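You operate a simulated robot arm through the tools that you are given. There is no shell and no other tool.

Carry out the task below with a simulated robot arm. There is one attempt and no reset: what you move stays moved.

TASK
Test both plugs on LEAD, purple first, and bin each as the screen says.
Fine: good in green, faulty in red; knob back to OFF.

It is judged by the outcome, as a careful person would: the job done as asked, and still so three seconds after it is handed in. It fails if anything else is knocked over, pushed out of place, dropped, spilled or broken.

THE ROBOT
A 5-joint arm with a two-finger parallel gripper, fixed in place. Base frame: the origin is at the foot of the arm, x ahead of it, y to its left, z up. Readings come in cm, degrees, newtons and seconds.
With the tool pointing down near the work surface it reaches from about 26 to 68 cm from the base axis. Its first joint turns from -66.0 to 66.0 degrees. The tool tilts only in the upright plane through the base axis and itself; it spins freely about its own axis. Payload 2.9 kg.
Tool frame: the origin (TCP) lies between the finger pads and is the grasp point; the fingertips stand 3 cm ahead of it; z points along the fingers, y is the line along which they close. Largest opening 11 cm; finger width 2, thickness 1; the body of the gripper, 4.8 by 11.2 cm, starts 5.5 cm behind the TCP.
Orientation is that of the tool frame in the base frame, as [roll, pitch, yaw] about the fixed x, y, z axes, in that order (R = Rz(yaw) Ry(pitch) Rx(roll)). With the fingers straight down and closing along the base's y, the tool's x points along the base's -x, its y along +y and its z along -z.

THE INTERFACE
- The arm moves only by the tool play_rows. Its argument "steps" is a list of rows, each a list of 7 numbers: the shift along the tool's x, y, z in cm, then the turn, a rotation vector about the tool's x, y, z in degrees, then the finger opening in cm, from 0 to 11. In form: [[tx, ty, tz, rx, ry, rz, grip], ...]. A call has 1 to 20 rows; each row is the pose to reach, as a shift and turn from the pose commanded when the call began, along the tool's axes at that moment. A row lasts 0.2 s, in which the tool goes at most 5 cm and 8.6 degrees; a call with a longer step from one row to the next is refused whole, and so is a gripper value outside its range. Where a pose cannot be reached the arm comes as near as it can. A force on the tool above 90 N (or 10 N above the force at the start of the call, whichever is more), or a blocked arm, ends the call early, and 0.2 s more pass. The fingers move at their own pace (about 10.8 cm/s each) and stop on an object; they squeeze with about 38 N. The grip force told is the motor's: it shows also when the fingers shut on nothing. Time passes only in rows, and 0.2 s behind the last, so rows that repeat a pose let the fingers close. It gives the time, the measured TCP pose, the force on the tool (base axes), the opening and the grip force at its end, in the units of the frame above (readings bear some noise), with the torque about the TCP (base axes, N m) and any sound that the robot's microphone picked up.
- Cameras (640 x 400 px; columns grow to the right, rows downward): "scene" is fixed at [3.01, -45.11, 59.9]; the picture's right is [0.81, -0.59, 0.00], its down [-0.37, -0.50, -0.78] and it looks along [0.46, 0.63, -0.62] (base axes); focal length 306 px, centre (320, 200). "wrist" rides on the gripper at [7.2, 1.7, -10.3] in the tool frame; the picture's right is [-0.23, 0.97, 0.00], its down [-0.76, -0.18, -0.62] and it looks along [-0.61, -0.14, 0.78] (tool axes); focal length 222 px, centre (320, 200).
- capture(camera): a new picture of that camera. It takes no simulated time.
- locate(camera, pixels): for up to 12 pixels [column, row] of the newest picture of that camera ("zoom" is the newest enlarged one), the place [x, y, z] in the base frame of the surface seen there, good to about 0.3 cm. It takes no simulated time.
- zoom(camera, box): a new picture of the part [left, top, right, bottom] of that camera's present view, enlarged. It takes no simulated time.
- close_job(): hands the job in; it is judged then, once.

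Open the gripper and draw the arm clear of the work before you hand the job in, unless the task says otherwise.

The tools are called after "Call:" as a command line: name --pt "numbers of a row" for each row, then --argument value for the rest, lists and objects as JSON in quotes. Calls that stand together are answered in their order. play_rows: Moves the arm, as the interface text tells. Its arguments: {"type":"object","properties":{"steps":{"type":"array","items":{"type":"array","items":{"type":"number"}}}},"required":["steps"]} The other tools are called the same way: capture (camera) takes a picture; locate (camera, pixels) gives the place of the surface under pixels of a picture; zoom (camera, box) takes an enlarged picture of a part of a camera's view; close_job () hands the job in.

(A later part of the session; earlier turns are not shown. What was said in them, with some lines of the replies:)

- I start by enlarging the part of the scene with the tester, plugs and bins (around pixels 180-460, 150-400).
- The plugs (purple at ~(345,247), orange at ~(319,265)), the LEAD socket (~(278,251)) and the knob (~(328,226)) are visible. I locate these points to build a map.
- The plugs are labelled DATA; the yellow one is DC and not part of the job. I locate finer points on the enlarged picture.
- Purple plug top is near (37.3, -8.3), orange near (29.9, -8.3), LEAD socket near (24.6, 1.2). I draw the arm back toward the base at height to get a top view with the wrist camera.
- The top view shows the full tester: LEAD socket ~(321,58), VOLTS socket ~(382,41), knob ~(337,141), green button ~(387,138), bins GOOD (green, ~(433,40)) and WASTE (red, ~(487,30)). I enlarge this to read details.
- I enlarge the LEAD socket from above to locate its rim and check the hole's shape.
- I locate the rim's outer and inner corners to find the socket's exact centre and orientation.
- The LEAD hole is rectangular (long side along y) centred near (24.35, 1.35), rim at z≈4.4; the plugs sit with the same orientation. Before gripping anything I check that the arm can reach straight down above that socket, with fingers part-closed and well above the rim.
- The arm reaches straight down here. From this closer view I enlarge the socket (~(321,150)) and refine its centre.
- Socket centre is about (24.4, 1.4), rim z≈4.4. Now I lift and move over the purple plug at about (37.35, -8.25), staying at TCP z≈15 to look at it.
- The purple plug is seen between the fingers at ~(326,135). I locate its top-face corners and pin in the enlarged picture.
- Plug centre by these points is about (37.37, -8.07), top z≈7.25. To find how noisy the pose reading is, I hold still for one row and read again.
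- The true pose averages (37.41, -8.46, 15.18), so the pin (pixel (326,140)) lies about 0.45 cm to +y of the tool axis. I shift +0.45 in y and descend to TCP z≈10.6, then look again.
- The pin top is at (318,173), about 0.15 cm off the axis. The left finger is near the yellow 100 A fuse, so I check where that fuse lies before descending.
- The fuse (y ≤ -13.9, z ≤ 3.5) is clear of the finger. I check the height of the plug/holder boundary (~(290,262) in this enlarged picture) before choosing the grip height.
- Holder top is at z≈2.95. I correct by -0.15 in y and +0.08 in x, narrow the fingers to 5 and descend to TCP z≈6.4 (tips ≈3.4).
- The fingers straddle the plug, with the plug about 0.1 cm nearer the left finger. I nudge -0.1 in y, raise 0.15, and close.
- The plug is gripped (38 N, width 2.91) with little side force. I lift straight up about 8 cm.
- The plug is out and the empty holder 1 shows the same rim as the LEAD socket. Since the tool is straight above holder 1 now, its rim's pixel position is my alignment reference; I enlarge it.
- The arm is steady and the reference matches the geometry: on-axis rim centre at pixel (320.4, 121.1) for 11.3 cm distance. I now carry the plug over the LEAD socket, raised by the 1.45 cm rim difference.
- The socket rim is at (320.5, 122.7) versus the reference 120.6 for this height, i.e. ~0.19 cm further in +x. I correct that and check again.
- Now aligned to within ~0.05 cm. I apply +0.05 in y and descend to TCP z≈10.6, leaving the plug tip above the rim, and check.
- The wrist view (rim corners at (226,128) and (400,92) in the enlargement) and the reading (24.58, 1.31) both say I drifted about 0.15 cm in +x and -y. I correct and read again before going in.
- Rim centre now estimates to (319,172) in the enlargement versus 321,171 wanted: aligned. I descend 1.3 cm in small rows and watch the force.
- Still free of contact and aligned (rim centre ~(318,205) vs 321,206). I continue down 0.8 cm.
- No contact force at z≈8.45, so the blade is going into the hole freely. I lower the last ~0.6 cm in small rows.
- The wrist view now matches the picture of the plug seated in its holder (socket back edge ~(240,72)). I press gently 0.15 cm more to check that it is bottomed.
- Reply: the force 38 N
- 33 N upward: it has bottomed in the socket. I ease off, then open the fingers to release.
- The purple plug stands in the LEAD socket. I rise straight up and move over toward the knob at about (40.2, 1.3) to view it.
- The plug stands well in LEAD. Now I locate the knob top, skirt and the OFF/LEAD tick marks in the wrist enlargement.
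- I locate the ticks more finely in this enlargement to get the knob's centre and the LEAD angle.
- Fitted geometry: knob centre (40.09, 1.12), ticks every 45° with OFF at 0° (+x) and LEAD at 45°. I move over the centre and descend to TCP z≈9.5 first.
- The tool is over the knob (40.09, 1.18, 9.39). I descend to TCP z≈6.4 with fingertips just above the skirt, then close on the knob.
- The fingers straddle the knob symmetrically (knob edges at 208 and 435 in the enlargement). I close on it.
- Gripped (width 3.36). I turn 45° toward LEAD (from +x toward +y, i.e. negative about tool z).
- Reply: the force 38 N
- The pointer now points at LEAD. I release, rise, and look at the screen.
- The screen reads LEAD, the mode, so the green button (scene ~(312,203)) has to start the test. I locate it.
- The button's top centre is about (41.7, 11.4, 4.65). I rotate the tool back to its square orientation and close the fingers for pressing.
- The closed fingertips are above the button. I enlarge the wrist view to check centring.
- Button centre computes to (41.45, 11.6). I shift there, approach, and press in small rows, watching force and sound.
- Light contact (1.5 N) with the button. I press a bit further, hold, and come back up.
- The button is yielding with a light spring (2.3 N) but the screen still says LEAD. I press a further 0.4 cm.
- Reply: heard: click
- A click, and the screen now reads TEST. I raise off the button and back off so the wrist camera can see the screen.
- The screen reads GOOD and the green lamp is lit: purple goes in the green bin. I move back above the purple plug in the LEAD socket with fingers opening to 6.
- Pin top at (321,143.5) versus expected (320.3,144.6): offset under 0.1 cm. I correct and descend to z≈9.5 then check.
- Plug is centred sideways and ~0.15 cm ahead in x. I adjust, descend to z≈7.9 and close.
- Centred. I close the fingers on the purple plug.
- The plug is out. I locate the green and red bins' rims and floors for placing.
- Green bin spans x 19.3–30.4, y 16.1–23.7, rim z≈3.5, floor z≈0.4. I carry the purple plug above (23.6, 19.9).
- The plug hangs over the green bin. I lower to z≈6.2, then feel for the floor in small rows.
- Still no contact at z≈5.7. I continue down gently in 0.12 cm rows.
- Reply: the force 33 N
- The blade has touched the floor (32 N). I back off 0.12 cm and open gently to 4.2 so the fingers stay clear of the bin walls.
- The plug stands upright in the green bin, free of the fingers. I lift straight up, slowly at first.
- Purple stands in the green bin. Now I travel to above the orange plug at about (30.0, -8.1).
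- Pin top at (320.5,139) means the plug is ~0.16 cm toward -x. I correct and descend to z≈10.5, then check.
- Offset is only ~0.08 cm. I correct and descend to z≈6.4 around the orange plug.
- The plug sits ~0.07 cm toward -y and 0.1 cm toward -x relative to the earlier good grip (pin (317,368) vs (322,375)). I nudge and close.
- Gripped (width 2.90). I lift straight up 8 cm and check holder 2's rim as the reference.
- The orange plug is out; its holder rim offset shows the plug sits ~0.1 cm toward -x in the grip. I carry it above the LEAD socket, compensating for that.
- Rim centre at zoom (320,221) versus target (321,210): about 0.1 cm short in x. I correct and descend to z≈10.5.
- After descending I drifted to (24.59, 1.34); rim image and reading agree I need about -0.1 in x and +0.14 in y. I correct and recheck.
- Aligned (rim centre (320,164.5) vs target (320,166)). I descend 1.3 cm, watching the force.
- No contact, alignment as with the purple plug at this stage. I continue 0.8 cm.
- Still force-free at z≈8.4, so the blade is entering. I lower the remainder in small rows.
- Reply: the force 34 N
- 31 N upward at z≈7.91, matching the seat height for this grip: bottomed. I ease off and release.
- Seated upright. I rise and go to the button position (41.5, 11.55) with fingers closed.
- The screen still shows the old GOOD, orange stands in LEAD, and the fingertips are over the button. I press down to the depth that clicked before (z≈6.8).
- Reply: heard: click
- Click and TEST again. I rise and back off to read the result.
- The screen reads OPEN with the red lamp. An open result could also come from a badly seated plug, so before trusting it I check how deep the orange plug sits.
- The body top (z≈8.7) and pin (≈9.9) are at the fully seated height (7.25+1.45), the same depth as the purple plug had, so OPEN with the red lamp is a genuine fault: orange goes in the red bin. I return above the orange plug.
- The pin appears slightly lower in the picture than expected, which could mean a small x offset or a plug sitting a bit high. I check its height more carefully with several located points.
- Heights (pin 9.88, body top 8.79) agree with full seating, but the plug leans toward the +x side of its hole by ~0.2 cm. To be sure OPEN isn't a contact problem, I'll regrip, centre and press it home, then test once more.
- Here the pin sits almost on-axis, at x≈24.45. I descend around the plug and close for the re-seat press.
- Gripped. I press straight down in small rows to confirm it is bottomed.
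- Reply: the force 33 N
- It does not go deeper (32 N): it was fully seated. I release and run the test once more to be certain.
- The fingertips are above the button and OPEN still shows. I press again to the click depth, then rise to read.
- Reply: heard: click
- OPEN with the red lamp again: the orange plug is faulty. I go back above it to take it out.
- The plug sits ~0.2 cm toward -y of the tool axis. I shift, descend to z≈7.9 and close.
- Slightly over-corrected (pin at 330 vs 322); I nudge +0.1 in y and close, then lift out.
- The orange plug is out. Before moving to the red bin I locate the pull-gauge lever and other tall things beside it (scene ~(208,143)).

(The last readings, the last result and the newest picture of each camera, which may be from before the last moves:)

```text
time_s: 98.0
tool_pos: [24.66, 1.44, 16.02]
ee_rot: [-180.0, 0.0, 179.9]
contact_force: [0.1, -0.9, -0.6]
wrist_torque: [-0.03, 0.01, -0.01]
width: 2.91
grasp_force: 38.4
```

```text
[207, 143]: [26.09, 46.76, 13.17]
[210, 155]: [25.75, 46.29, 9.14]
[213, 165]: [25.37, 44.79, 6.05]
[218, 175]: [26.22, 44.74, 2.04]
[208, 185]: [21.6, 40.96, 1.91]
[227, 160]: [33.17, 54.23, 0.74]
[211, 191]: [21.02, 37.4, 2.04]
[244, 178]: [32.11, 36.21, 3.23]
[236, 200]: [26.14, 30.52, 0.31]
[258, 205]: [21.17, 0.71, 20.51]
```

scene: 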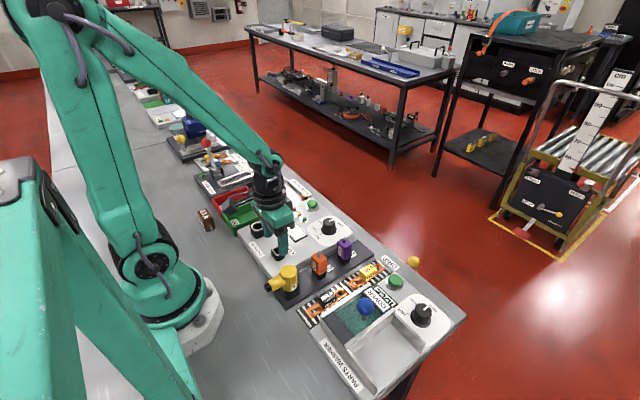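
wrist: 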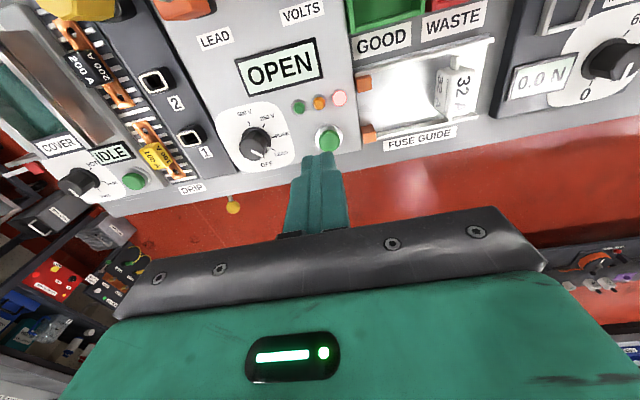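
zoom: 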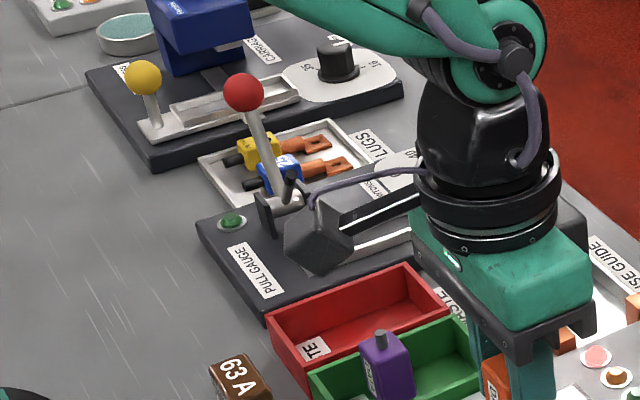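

The lever is at y≥44, well clear. I carry the orange plug over the purple one (with ~3 cm to spare) to above the red bin at (25, 27.6).

Call:
play_rows --pt "0 0 -1.5 0 0 0 1.5" --pt "-0.1 4.3 -1.5 0 0 0 1.5" --pt "-0.2 8.6 -1.5 0 0 0 1.5" --pt "-0.2 12.9 -1.5 0 0 0 1.5" --pt "-0.3 17.2 -1.5 0 0 0 1.5" --pt "-0.4 21.5 -1.5 0 0 0 1.5" --pt "-0.4 26.05 -1.5 0 0 0 1.5" --pt "-0.4 26.05 2 0 0 0 1.5" --pt "-0.4 26.05 6 0 0 0 1.5" --pt "-0.4 26.05 6 0 0 0 1.5"

Call:
capture --camera "wrist"

Call:
zoom --camera "scene" --box '[180, 130, 310, 230]'

```text
time_s: 100.2
tool_pos: [24.94, 27.43, 9.85]
ee_rot: [-180.0, -0.1, 179.9]
contact_force: [0.2, 0.7, 0.0]
wrist_torque: [-0.02, -0.01, -0.02]
width: 2.96
grasp_force: 37.8
```

```text
taken
```

wrist: 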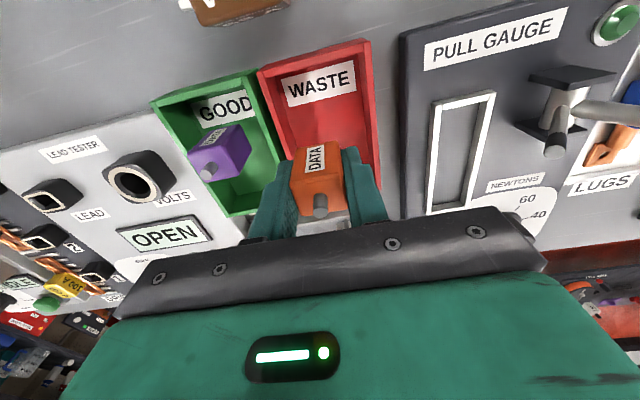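

```text
4.00 times, centred on (245, 180) of scene
```

zoom: 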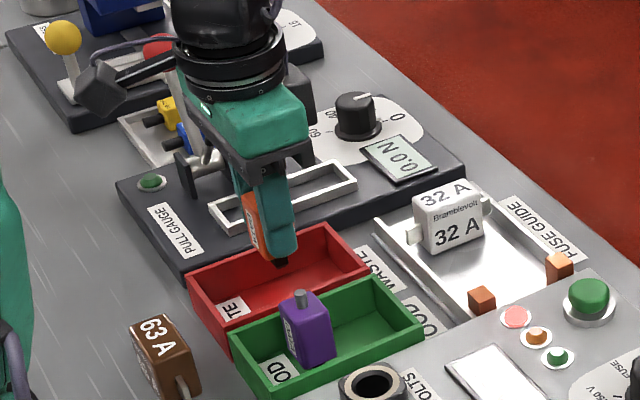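

The plug is above the red bin. I locate the red bin's walls to make sure the fingers have room.

Call:
locate --camera "wrist" --pixels '[[262, 75], [272, 110], [365, 50], [374, 120], [280, 140], [376, 160], [330, 120], [318, 60], [300, 120], [350, 110], [268, 120], [245, 100]]'

Call:
zoom --camera "wrist" --box '[230, 30, 400, 230]'

```text
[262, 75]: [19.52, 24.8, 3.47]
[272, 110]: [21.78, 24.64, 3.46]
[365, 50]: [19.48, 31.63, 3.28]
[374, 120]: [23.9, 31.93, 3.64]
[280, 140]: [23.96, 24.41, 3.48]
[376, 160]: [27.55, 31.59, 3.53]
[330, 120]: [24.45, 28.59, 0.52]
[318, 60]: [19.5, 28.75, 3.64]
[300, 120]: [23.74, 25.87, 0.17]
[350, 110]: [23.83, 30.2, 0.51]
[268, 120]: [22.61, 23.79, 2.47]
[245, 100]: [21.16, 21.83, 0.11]
```

```text
2.00 times, centred on (315, 130) of wrist
```

zoom: 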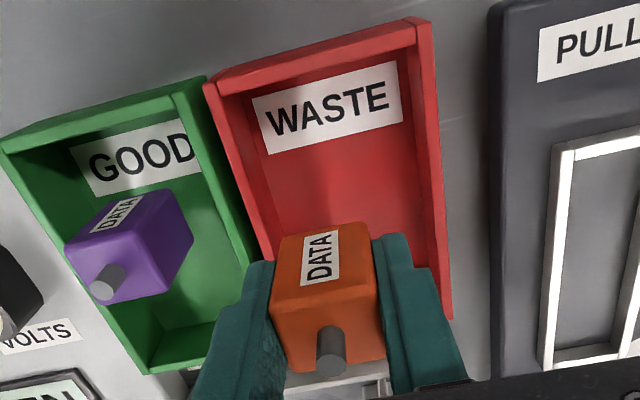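

The red bin's centre is y≈28.1, so I shift +0.65 in y and lower to z≈5.9.

Call:
play_rows --pt "0 0.65 0 0 0 0 1.5" --pt "0 0.65 1.5 0 0 0 1.5" --pt "0 0.65 3 0 0 0 1.5" --pt "0 0.65 3.7 0 0 0 1.5" --pt "0 0.65 4 0 0 0 1.5"

Call:
zoom --camera "scene" --box '[200, 150, 290, 215]'

Call:
zoom --camera "wrist" --box '[230, 60, 400, 220]'

```text
time_s: 101.4
tool_pos: [24.97, 28.06, 6.0]
ee_rot: [179.9, 0.0, 180.0]
contact_force: [0.0, -0.1, 0.5]
wrist_torque: [0.0, -0.01, 0.03]
width: 2.89
grasp_force: 37.4
```

```text
6.15 times, centred on (245, 182) of scene
```

zoom: 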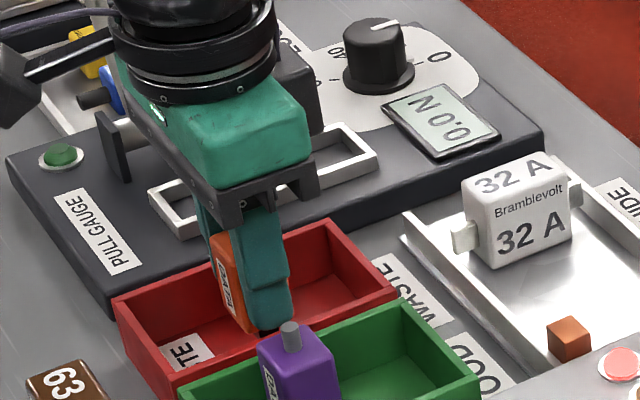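

```text
2.50 times, centred on (315, 140) of wrist
```

zoom: 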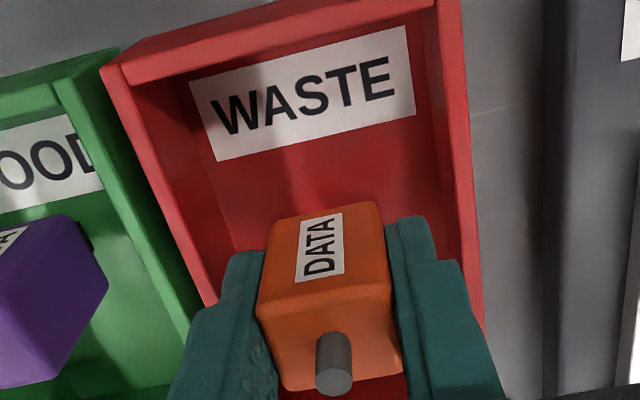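

Centred in the red bin with room on both sides. I lower slowly until it touches the floor.

Call:
play_rows --pt "0 0 0.15 0 0 0 1.5" --pt "0 0 0.3 0 0 0 1.5" --pt "0 0 0.42 0 0 0 1.5" --pt "0 0 0.52 0 0 0 1.5"

```text
time_s: 102.4
tool_pos: [25.02, 28.32, 5.63]
ee_rot: [179.9, 0.1, 179.9]
contact_force: [-6.2, -3.9, 23.4]
wrist_torque: [-0.21, 0.33, 0.02]
width: 2.91
grasp_force: 38.3
```

Floor contact (23 N). I ease off slightly and open gently to 4.2.

Call:
play_rows --pt "0 0 -0.07 0 0 0 1.5" --pt "0 0 -0.07 0 0 0 3.2" --pt "0 0 -0.07 0 0 0 3.7" --pt "0 0 -0.07 0 0 0 4.2" --pt "0 0 -0.07 0 0 0 4.2"

Call:
zoom --camera "wrist" --box '[240, 100, 400, 220]'

```text
time_s: 103.6
tool_pos: [25.01, 28.25, 5.42]
ee_rot: [-179.9, -0.1, 179.9]
contact_force: [0.7, 0.4, 0.0]
wrist_torque: [-0.01, 0.02, 0.03]
width: 4.22
grasp_force: 0.1
```

```text
3.33 times, centred on (320, 160) of wrist
```

zoom: 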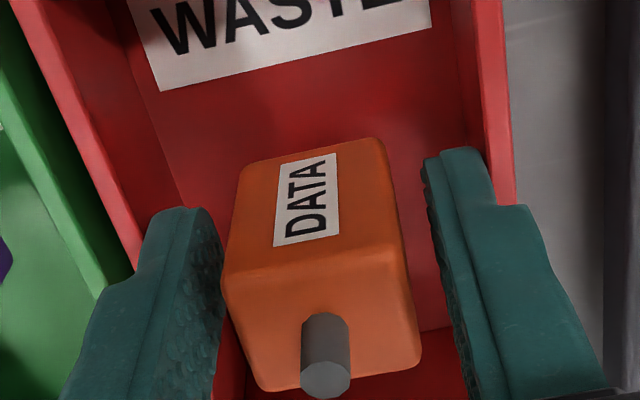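

The orange plug stands free in the red bin. I lift straight up, slowly at first.

Call:
play_rows --pt "0 -0.04 -0.3 0 0 0 4.2" --pt "0 -0.04 -0.8 0 0 0 4.2" --pt "0 -0.04 -1.5 0 0 0 4.2" --pt "0 -0.04 -2.5 0 0 0 4.2" --pt "0 -0.04 -4 0 0 0 4.2" --pt "0 -0.04 -7 0 0 0 4.5" --pt "0 -0.04 -11.5 0 0 0 6"

Call:
zoom --camera "scene" --box '[180, 130, 310, 230]'

```text
time_s: 105.2
tool_pos: [24.96, 28.13, 17.19]
ee_rot: [-180.0, 0.1, -179.9]
contact_force: [0.7, 0.5, 0.0]
wrist_torque: [0.04, 0.05, -0.01]
width: 6.0
grasp_force: 0.1
```

```text
4.00 times, centred on (245, 180) of scene
```

zoom: 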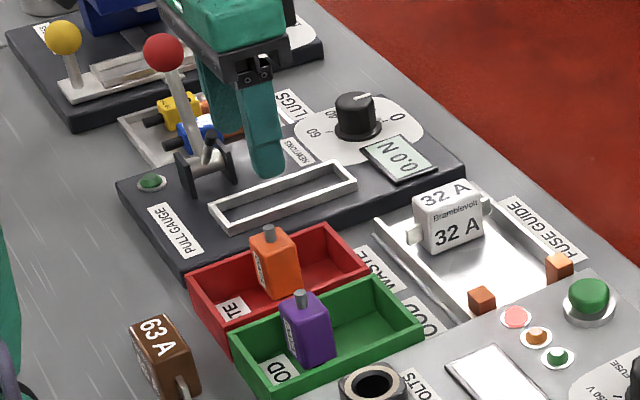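

Both plugs are in their bins. Now I go to the knob at (40.05, 1.15), turning the tool -45° on the way so it matches the knob's present position.

Call:
play_rows --pt "-2 -3.6 0 0 0 0 6" --pt "-4 -7.2 0 0 0 -6 6" --pt "-6 -10.8 0 0 0 -12 6" --pt "-8 -14.4 0 0 0 -18 6" --pt "-10 -18 0 0 0 -25 6" --pt "-12 -21.6 0 0 0 -32 6" --pt "-14 -25 0 0 0 -39 6" --pt "-15.1 -27 0 0 0 -45 6" --pt "-15.1 -27 0 0 0 -45 6"

Call:
capture --camera "wrist"

Call:
play_rows --pt "0 0 0 0 0 0 6"

Call:
play_rows --pt "0 0 0 0 0 0 6"

```text
time_s: 107.2
tool_pos: [40.04, 1.1, 17.06]
ee_rot: [180.0, 0.0, -134.9]
contact_force: [-0.5, 0.4, 0.4]
wrist_torque: [0.0, -0.03, -0.03]
width: 6.02
grasp_force: 0.1
```

```text
taken
```

wrist: 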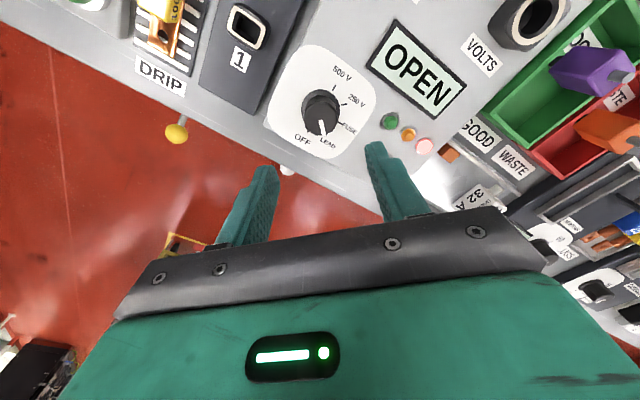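

```text
time_s: 107.6
tool_pos: [40.09, 1.18, 16.97]
ee_rot: [-180.0, 0.0, -135.0]
contact_force: [-0.3, 0.2, -0.9]
wrist_torque: [0.03, -0.01, 0.02]
width: 6.0
grasp_force: 0.1
```

```text
time_s: 108.0
tool_pos: [40.04, 1.22, 16.91]
ee_rot: [179.9, 0.1, -135.1]
contact_force: [0.6, -0.1, -0.4]
wrist_torque: [0.02, 0.0, 0.01]
width: 6.0
grasp_force: 0.0
```

The tool is at (40.06, 1.17), over the knob. I descend to z≈9.4 and check the alignment.

Call:
play_rows --pt "0 0 2.5 0 0 0 6" --pt "0 0 5 0 0 0 6" --pt "0 0 7.5 0 0 0 6" --pt "0 0 7.5 0 0 0 6"

Call:
zoom --camera "wrist" --box '[240, 120, 400, 220]'

Call:
play_rows --pt "0 0 0 0 0 0 6"

```text
time_s: 109.0
tool_pos: [40.05, 1.18, 9.59]
ee_rot: [179.9, 0.0, -135.1]
contact_force: [-0.4, 0.0, 0.1]
wrist_torque: [0.0, -0.03, 0.0]
width: 5.99
grasp_force: 0.0
```

```text
4.00 times, centred on (320, 170) of wrist
```

zoom: 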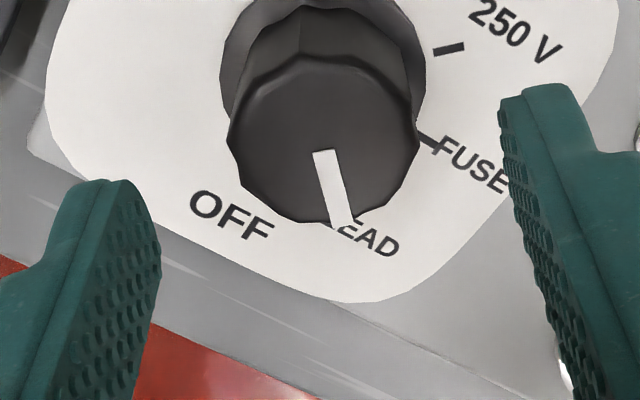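

```text
time_s: 109.4
tool_pos: [40.06, 1.04, 9.58]
ee_rot: [-180.0, 0.0, -134.9]
contact_force: [0.5, -0.3, 0.2]
wrist_torque: [0.0, -0.02, 0.0]
width: 6.0
grasp_force: 0.2
```

The knob's edges at 228 and 420 centre at 324, ~0.05 cm to the right. I correct, descend to z≈6.45 and close.

Call:
play_rows --pt "0 0.05 1 0 0 0 6" --pt "0 0.05 2 0 0 0 6" --pt "0 0.05 3.1 0 0 0 5" --pt "0 0.05 3.1 0 0 0 5"

Call:
zoom --camera "wrist" --box '[240, 120, 400, 220]'

```text
time_s: 110.4
tool_pos: [40.13, 1.2, 6.35]
ee_rot: [-179.9, 0.0, -135.0]
contact_force: [0.1, 0.0, 0.5]
wrist_torque: [0.0, 0.01, 0.01]
width: 4.99
grasp_force: 0.2
```

```text
4.00 times, centred on (320, 170) of wrist
```

zoom: 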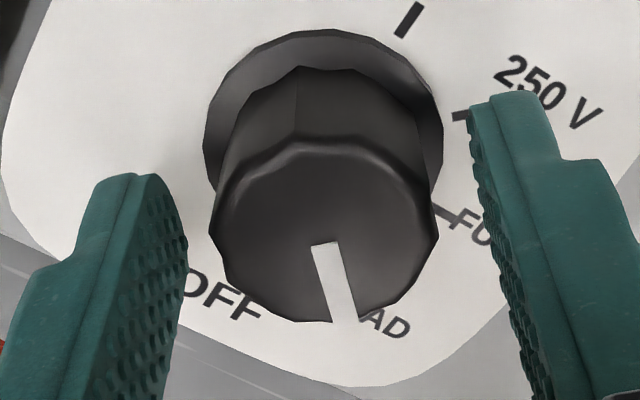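

The knob is centred between the fingers. I close on it and turn +45° (tool z) back to OFF.

Call:
play_rows --pt "0 0 0 0 0 0 3.8" --pt "0 0 0 0 0 0 3" --pt "0 0 0 0 0 0 2" --pt "0 0 0 0 0 0 2"

Call:
play_rows --pt "0 0 0 0 0 7.5 2" --pt "0 0 0 0 0 15 2" --pt "0 0 0 0 0 22.5 2" --pt "0 0 0 0 0 30 2" --pt "0 0 0 0 0 37.5 2" --pt "0 0 0 0 0 45 2" --pt "0 0 0 0 0 45 2"

Call:
zoom --camera "wrist" --box '[220, 100, 420, 225]'

```text
time_s: 111.4
tool_pos: [40.09, 1.18, 6.44]
ee_rot: [179.9, -0.1, -135.1]
contact_force: [-8.4, 11.9, 2.5]
wrist_torque: [-0.13, -0.21, 0.0]
width: 3.34
grasp_force: 45.1
```

```text
time_s: 113.0
tool_pos: [39.94, 1.11, 6.4]
ee_rot: [180.0, 0.2, 179.9]
contact_force: [3.0, -5.9, -18.4]
wrist_torque: [-0.73, -0.93, 0.0]
width: 3.36
grasp_force: 44.9
```

```text
3.20 times, centred on (320, 162) of wrist
```

zoom: 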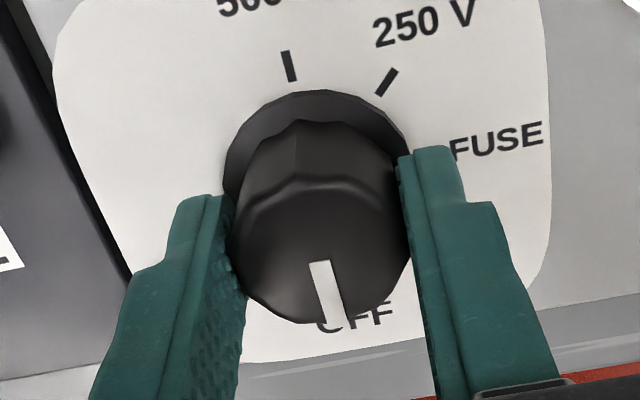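

The pointer is at OFF. I release, rise and draw back to view the whole tester and bins.

Call:
play_rows --pt "0 0 0 0 0 0 4" --pt "0 0 0 0 0 0 5.5" --pt "0 0 -1 0 0 0 5.5" --pt "0 0 -4 0 0 0 5.5" --pt "0 0 -8 0 0 0 6" --pt "0 0 -12 0 0 0 8" --pt "0 0 -16 0 0 0 11" --pt "2 0 -20 0 0 0 11" --pt "5 0 -24 0 0 0 11" --pt "8 0 -28 0 0 0 11" --pt "11 0 -31 0 0 0 11" --pt "11 0 -31 0 0 0 11"

Call:
capture --camera "wrist"

Call:
capture --camera "scene"

Call:
zoom --camera "wrist" --box '[250, 20, 450, 180]'

Call:
zoom --camera "scene" --box '[190, 150, 390, 300]'

```text
time_s: 115.6
tool_pos: [29.18, 1.07, 37.45]
ee_rot: [-179.9, 0.1, -179.9]
contact_force: [-0.1, 0.2, 0.5]
wrist_torque: [0.0, 0.01, 0.01]
width: 11.01
grasp_force: 0.1
```

```text
taken
```

wrist: 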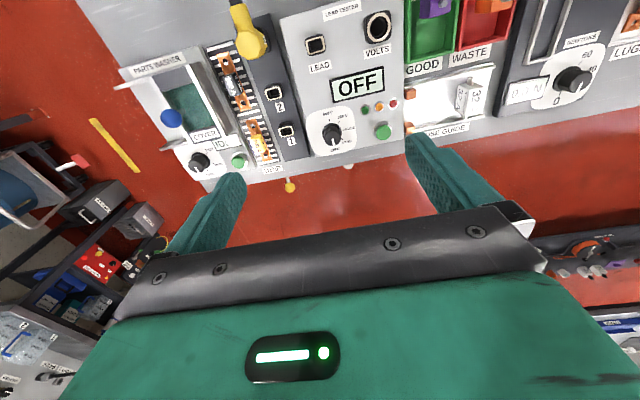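

```text
taken
```

scene: 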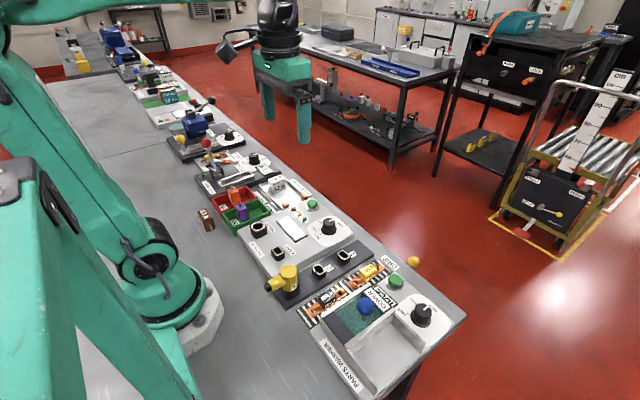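

```text
2.50 times, centred on (350, 100) of wrist
```

zoom: 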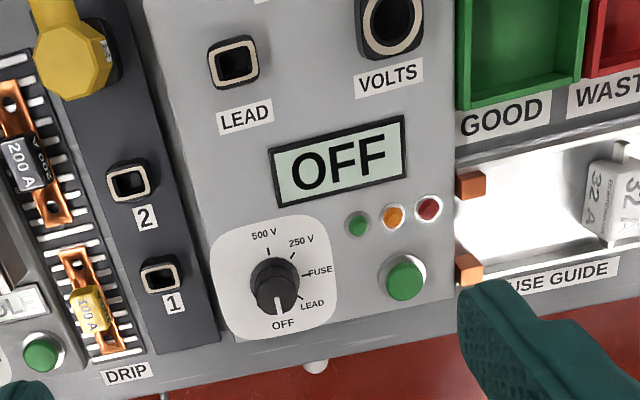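

```text
2.67 times, centred on (290, 225) of scene
```

zoom: 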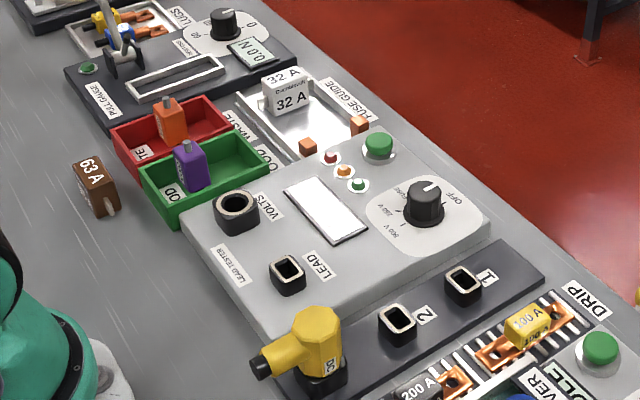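

The screen reads OFF with the pointer at OFF. The purple plug (GOOD) stands in the green bin and the orange plug (OPEN) in the red bin. Nothing else has moved, the gripper is open, and the arm is well clear, so I hand the job in.

Call:
close_job

```text
The job is handed in.
```

Both plugs have been tested on LEAD, purple first, and each is in its bin:

| Plug | Screen | Lamp | Bin |
|---|---|---|---|
| Purple | GOOD | green | green |
| Orange | OPEN | red | red |

- **Orange retest:** OPEN can also mean a poor fit, so I pressed the plug fully home and tested it again. It read OPEN both times.
- **Final state:** The knob is back at OFF and the screen reads OFF. Both plugs were standing upright in their bins in the last pictures, nothing else looked disturbed, and the arm is clear with the gripper open.
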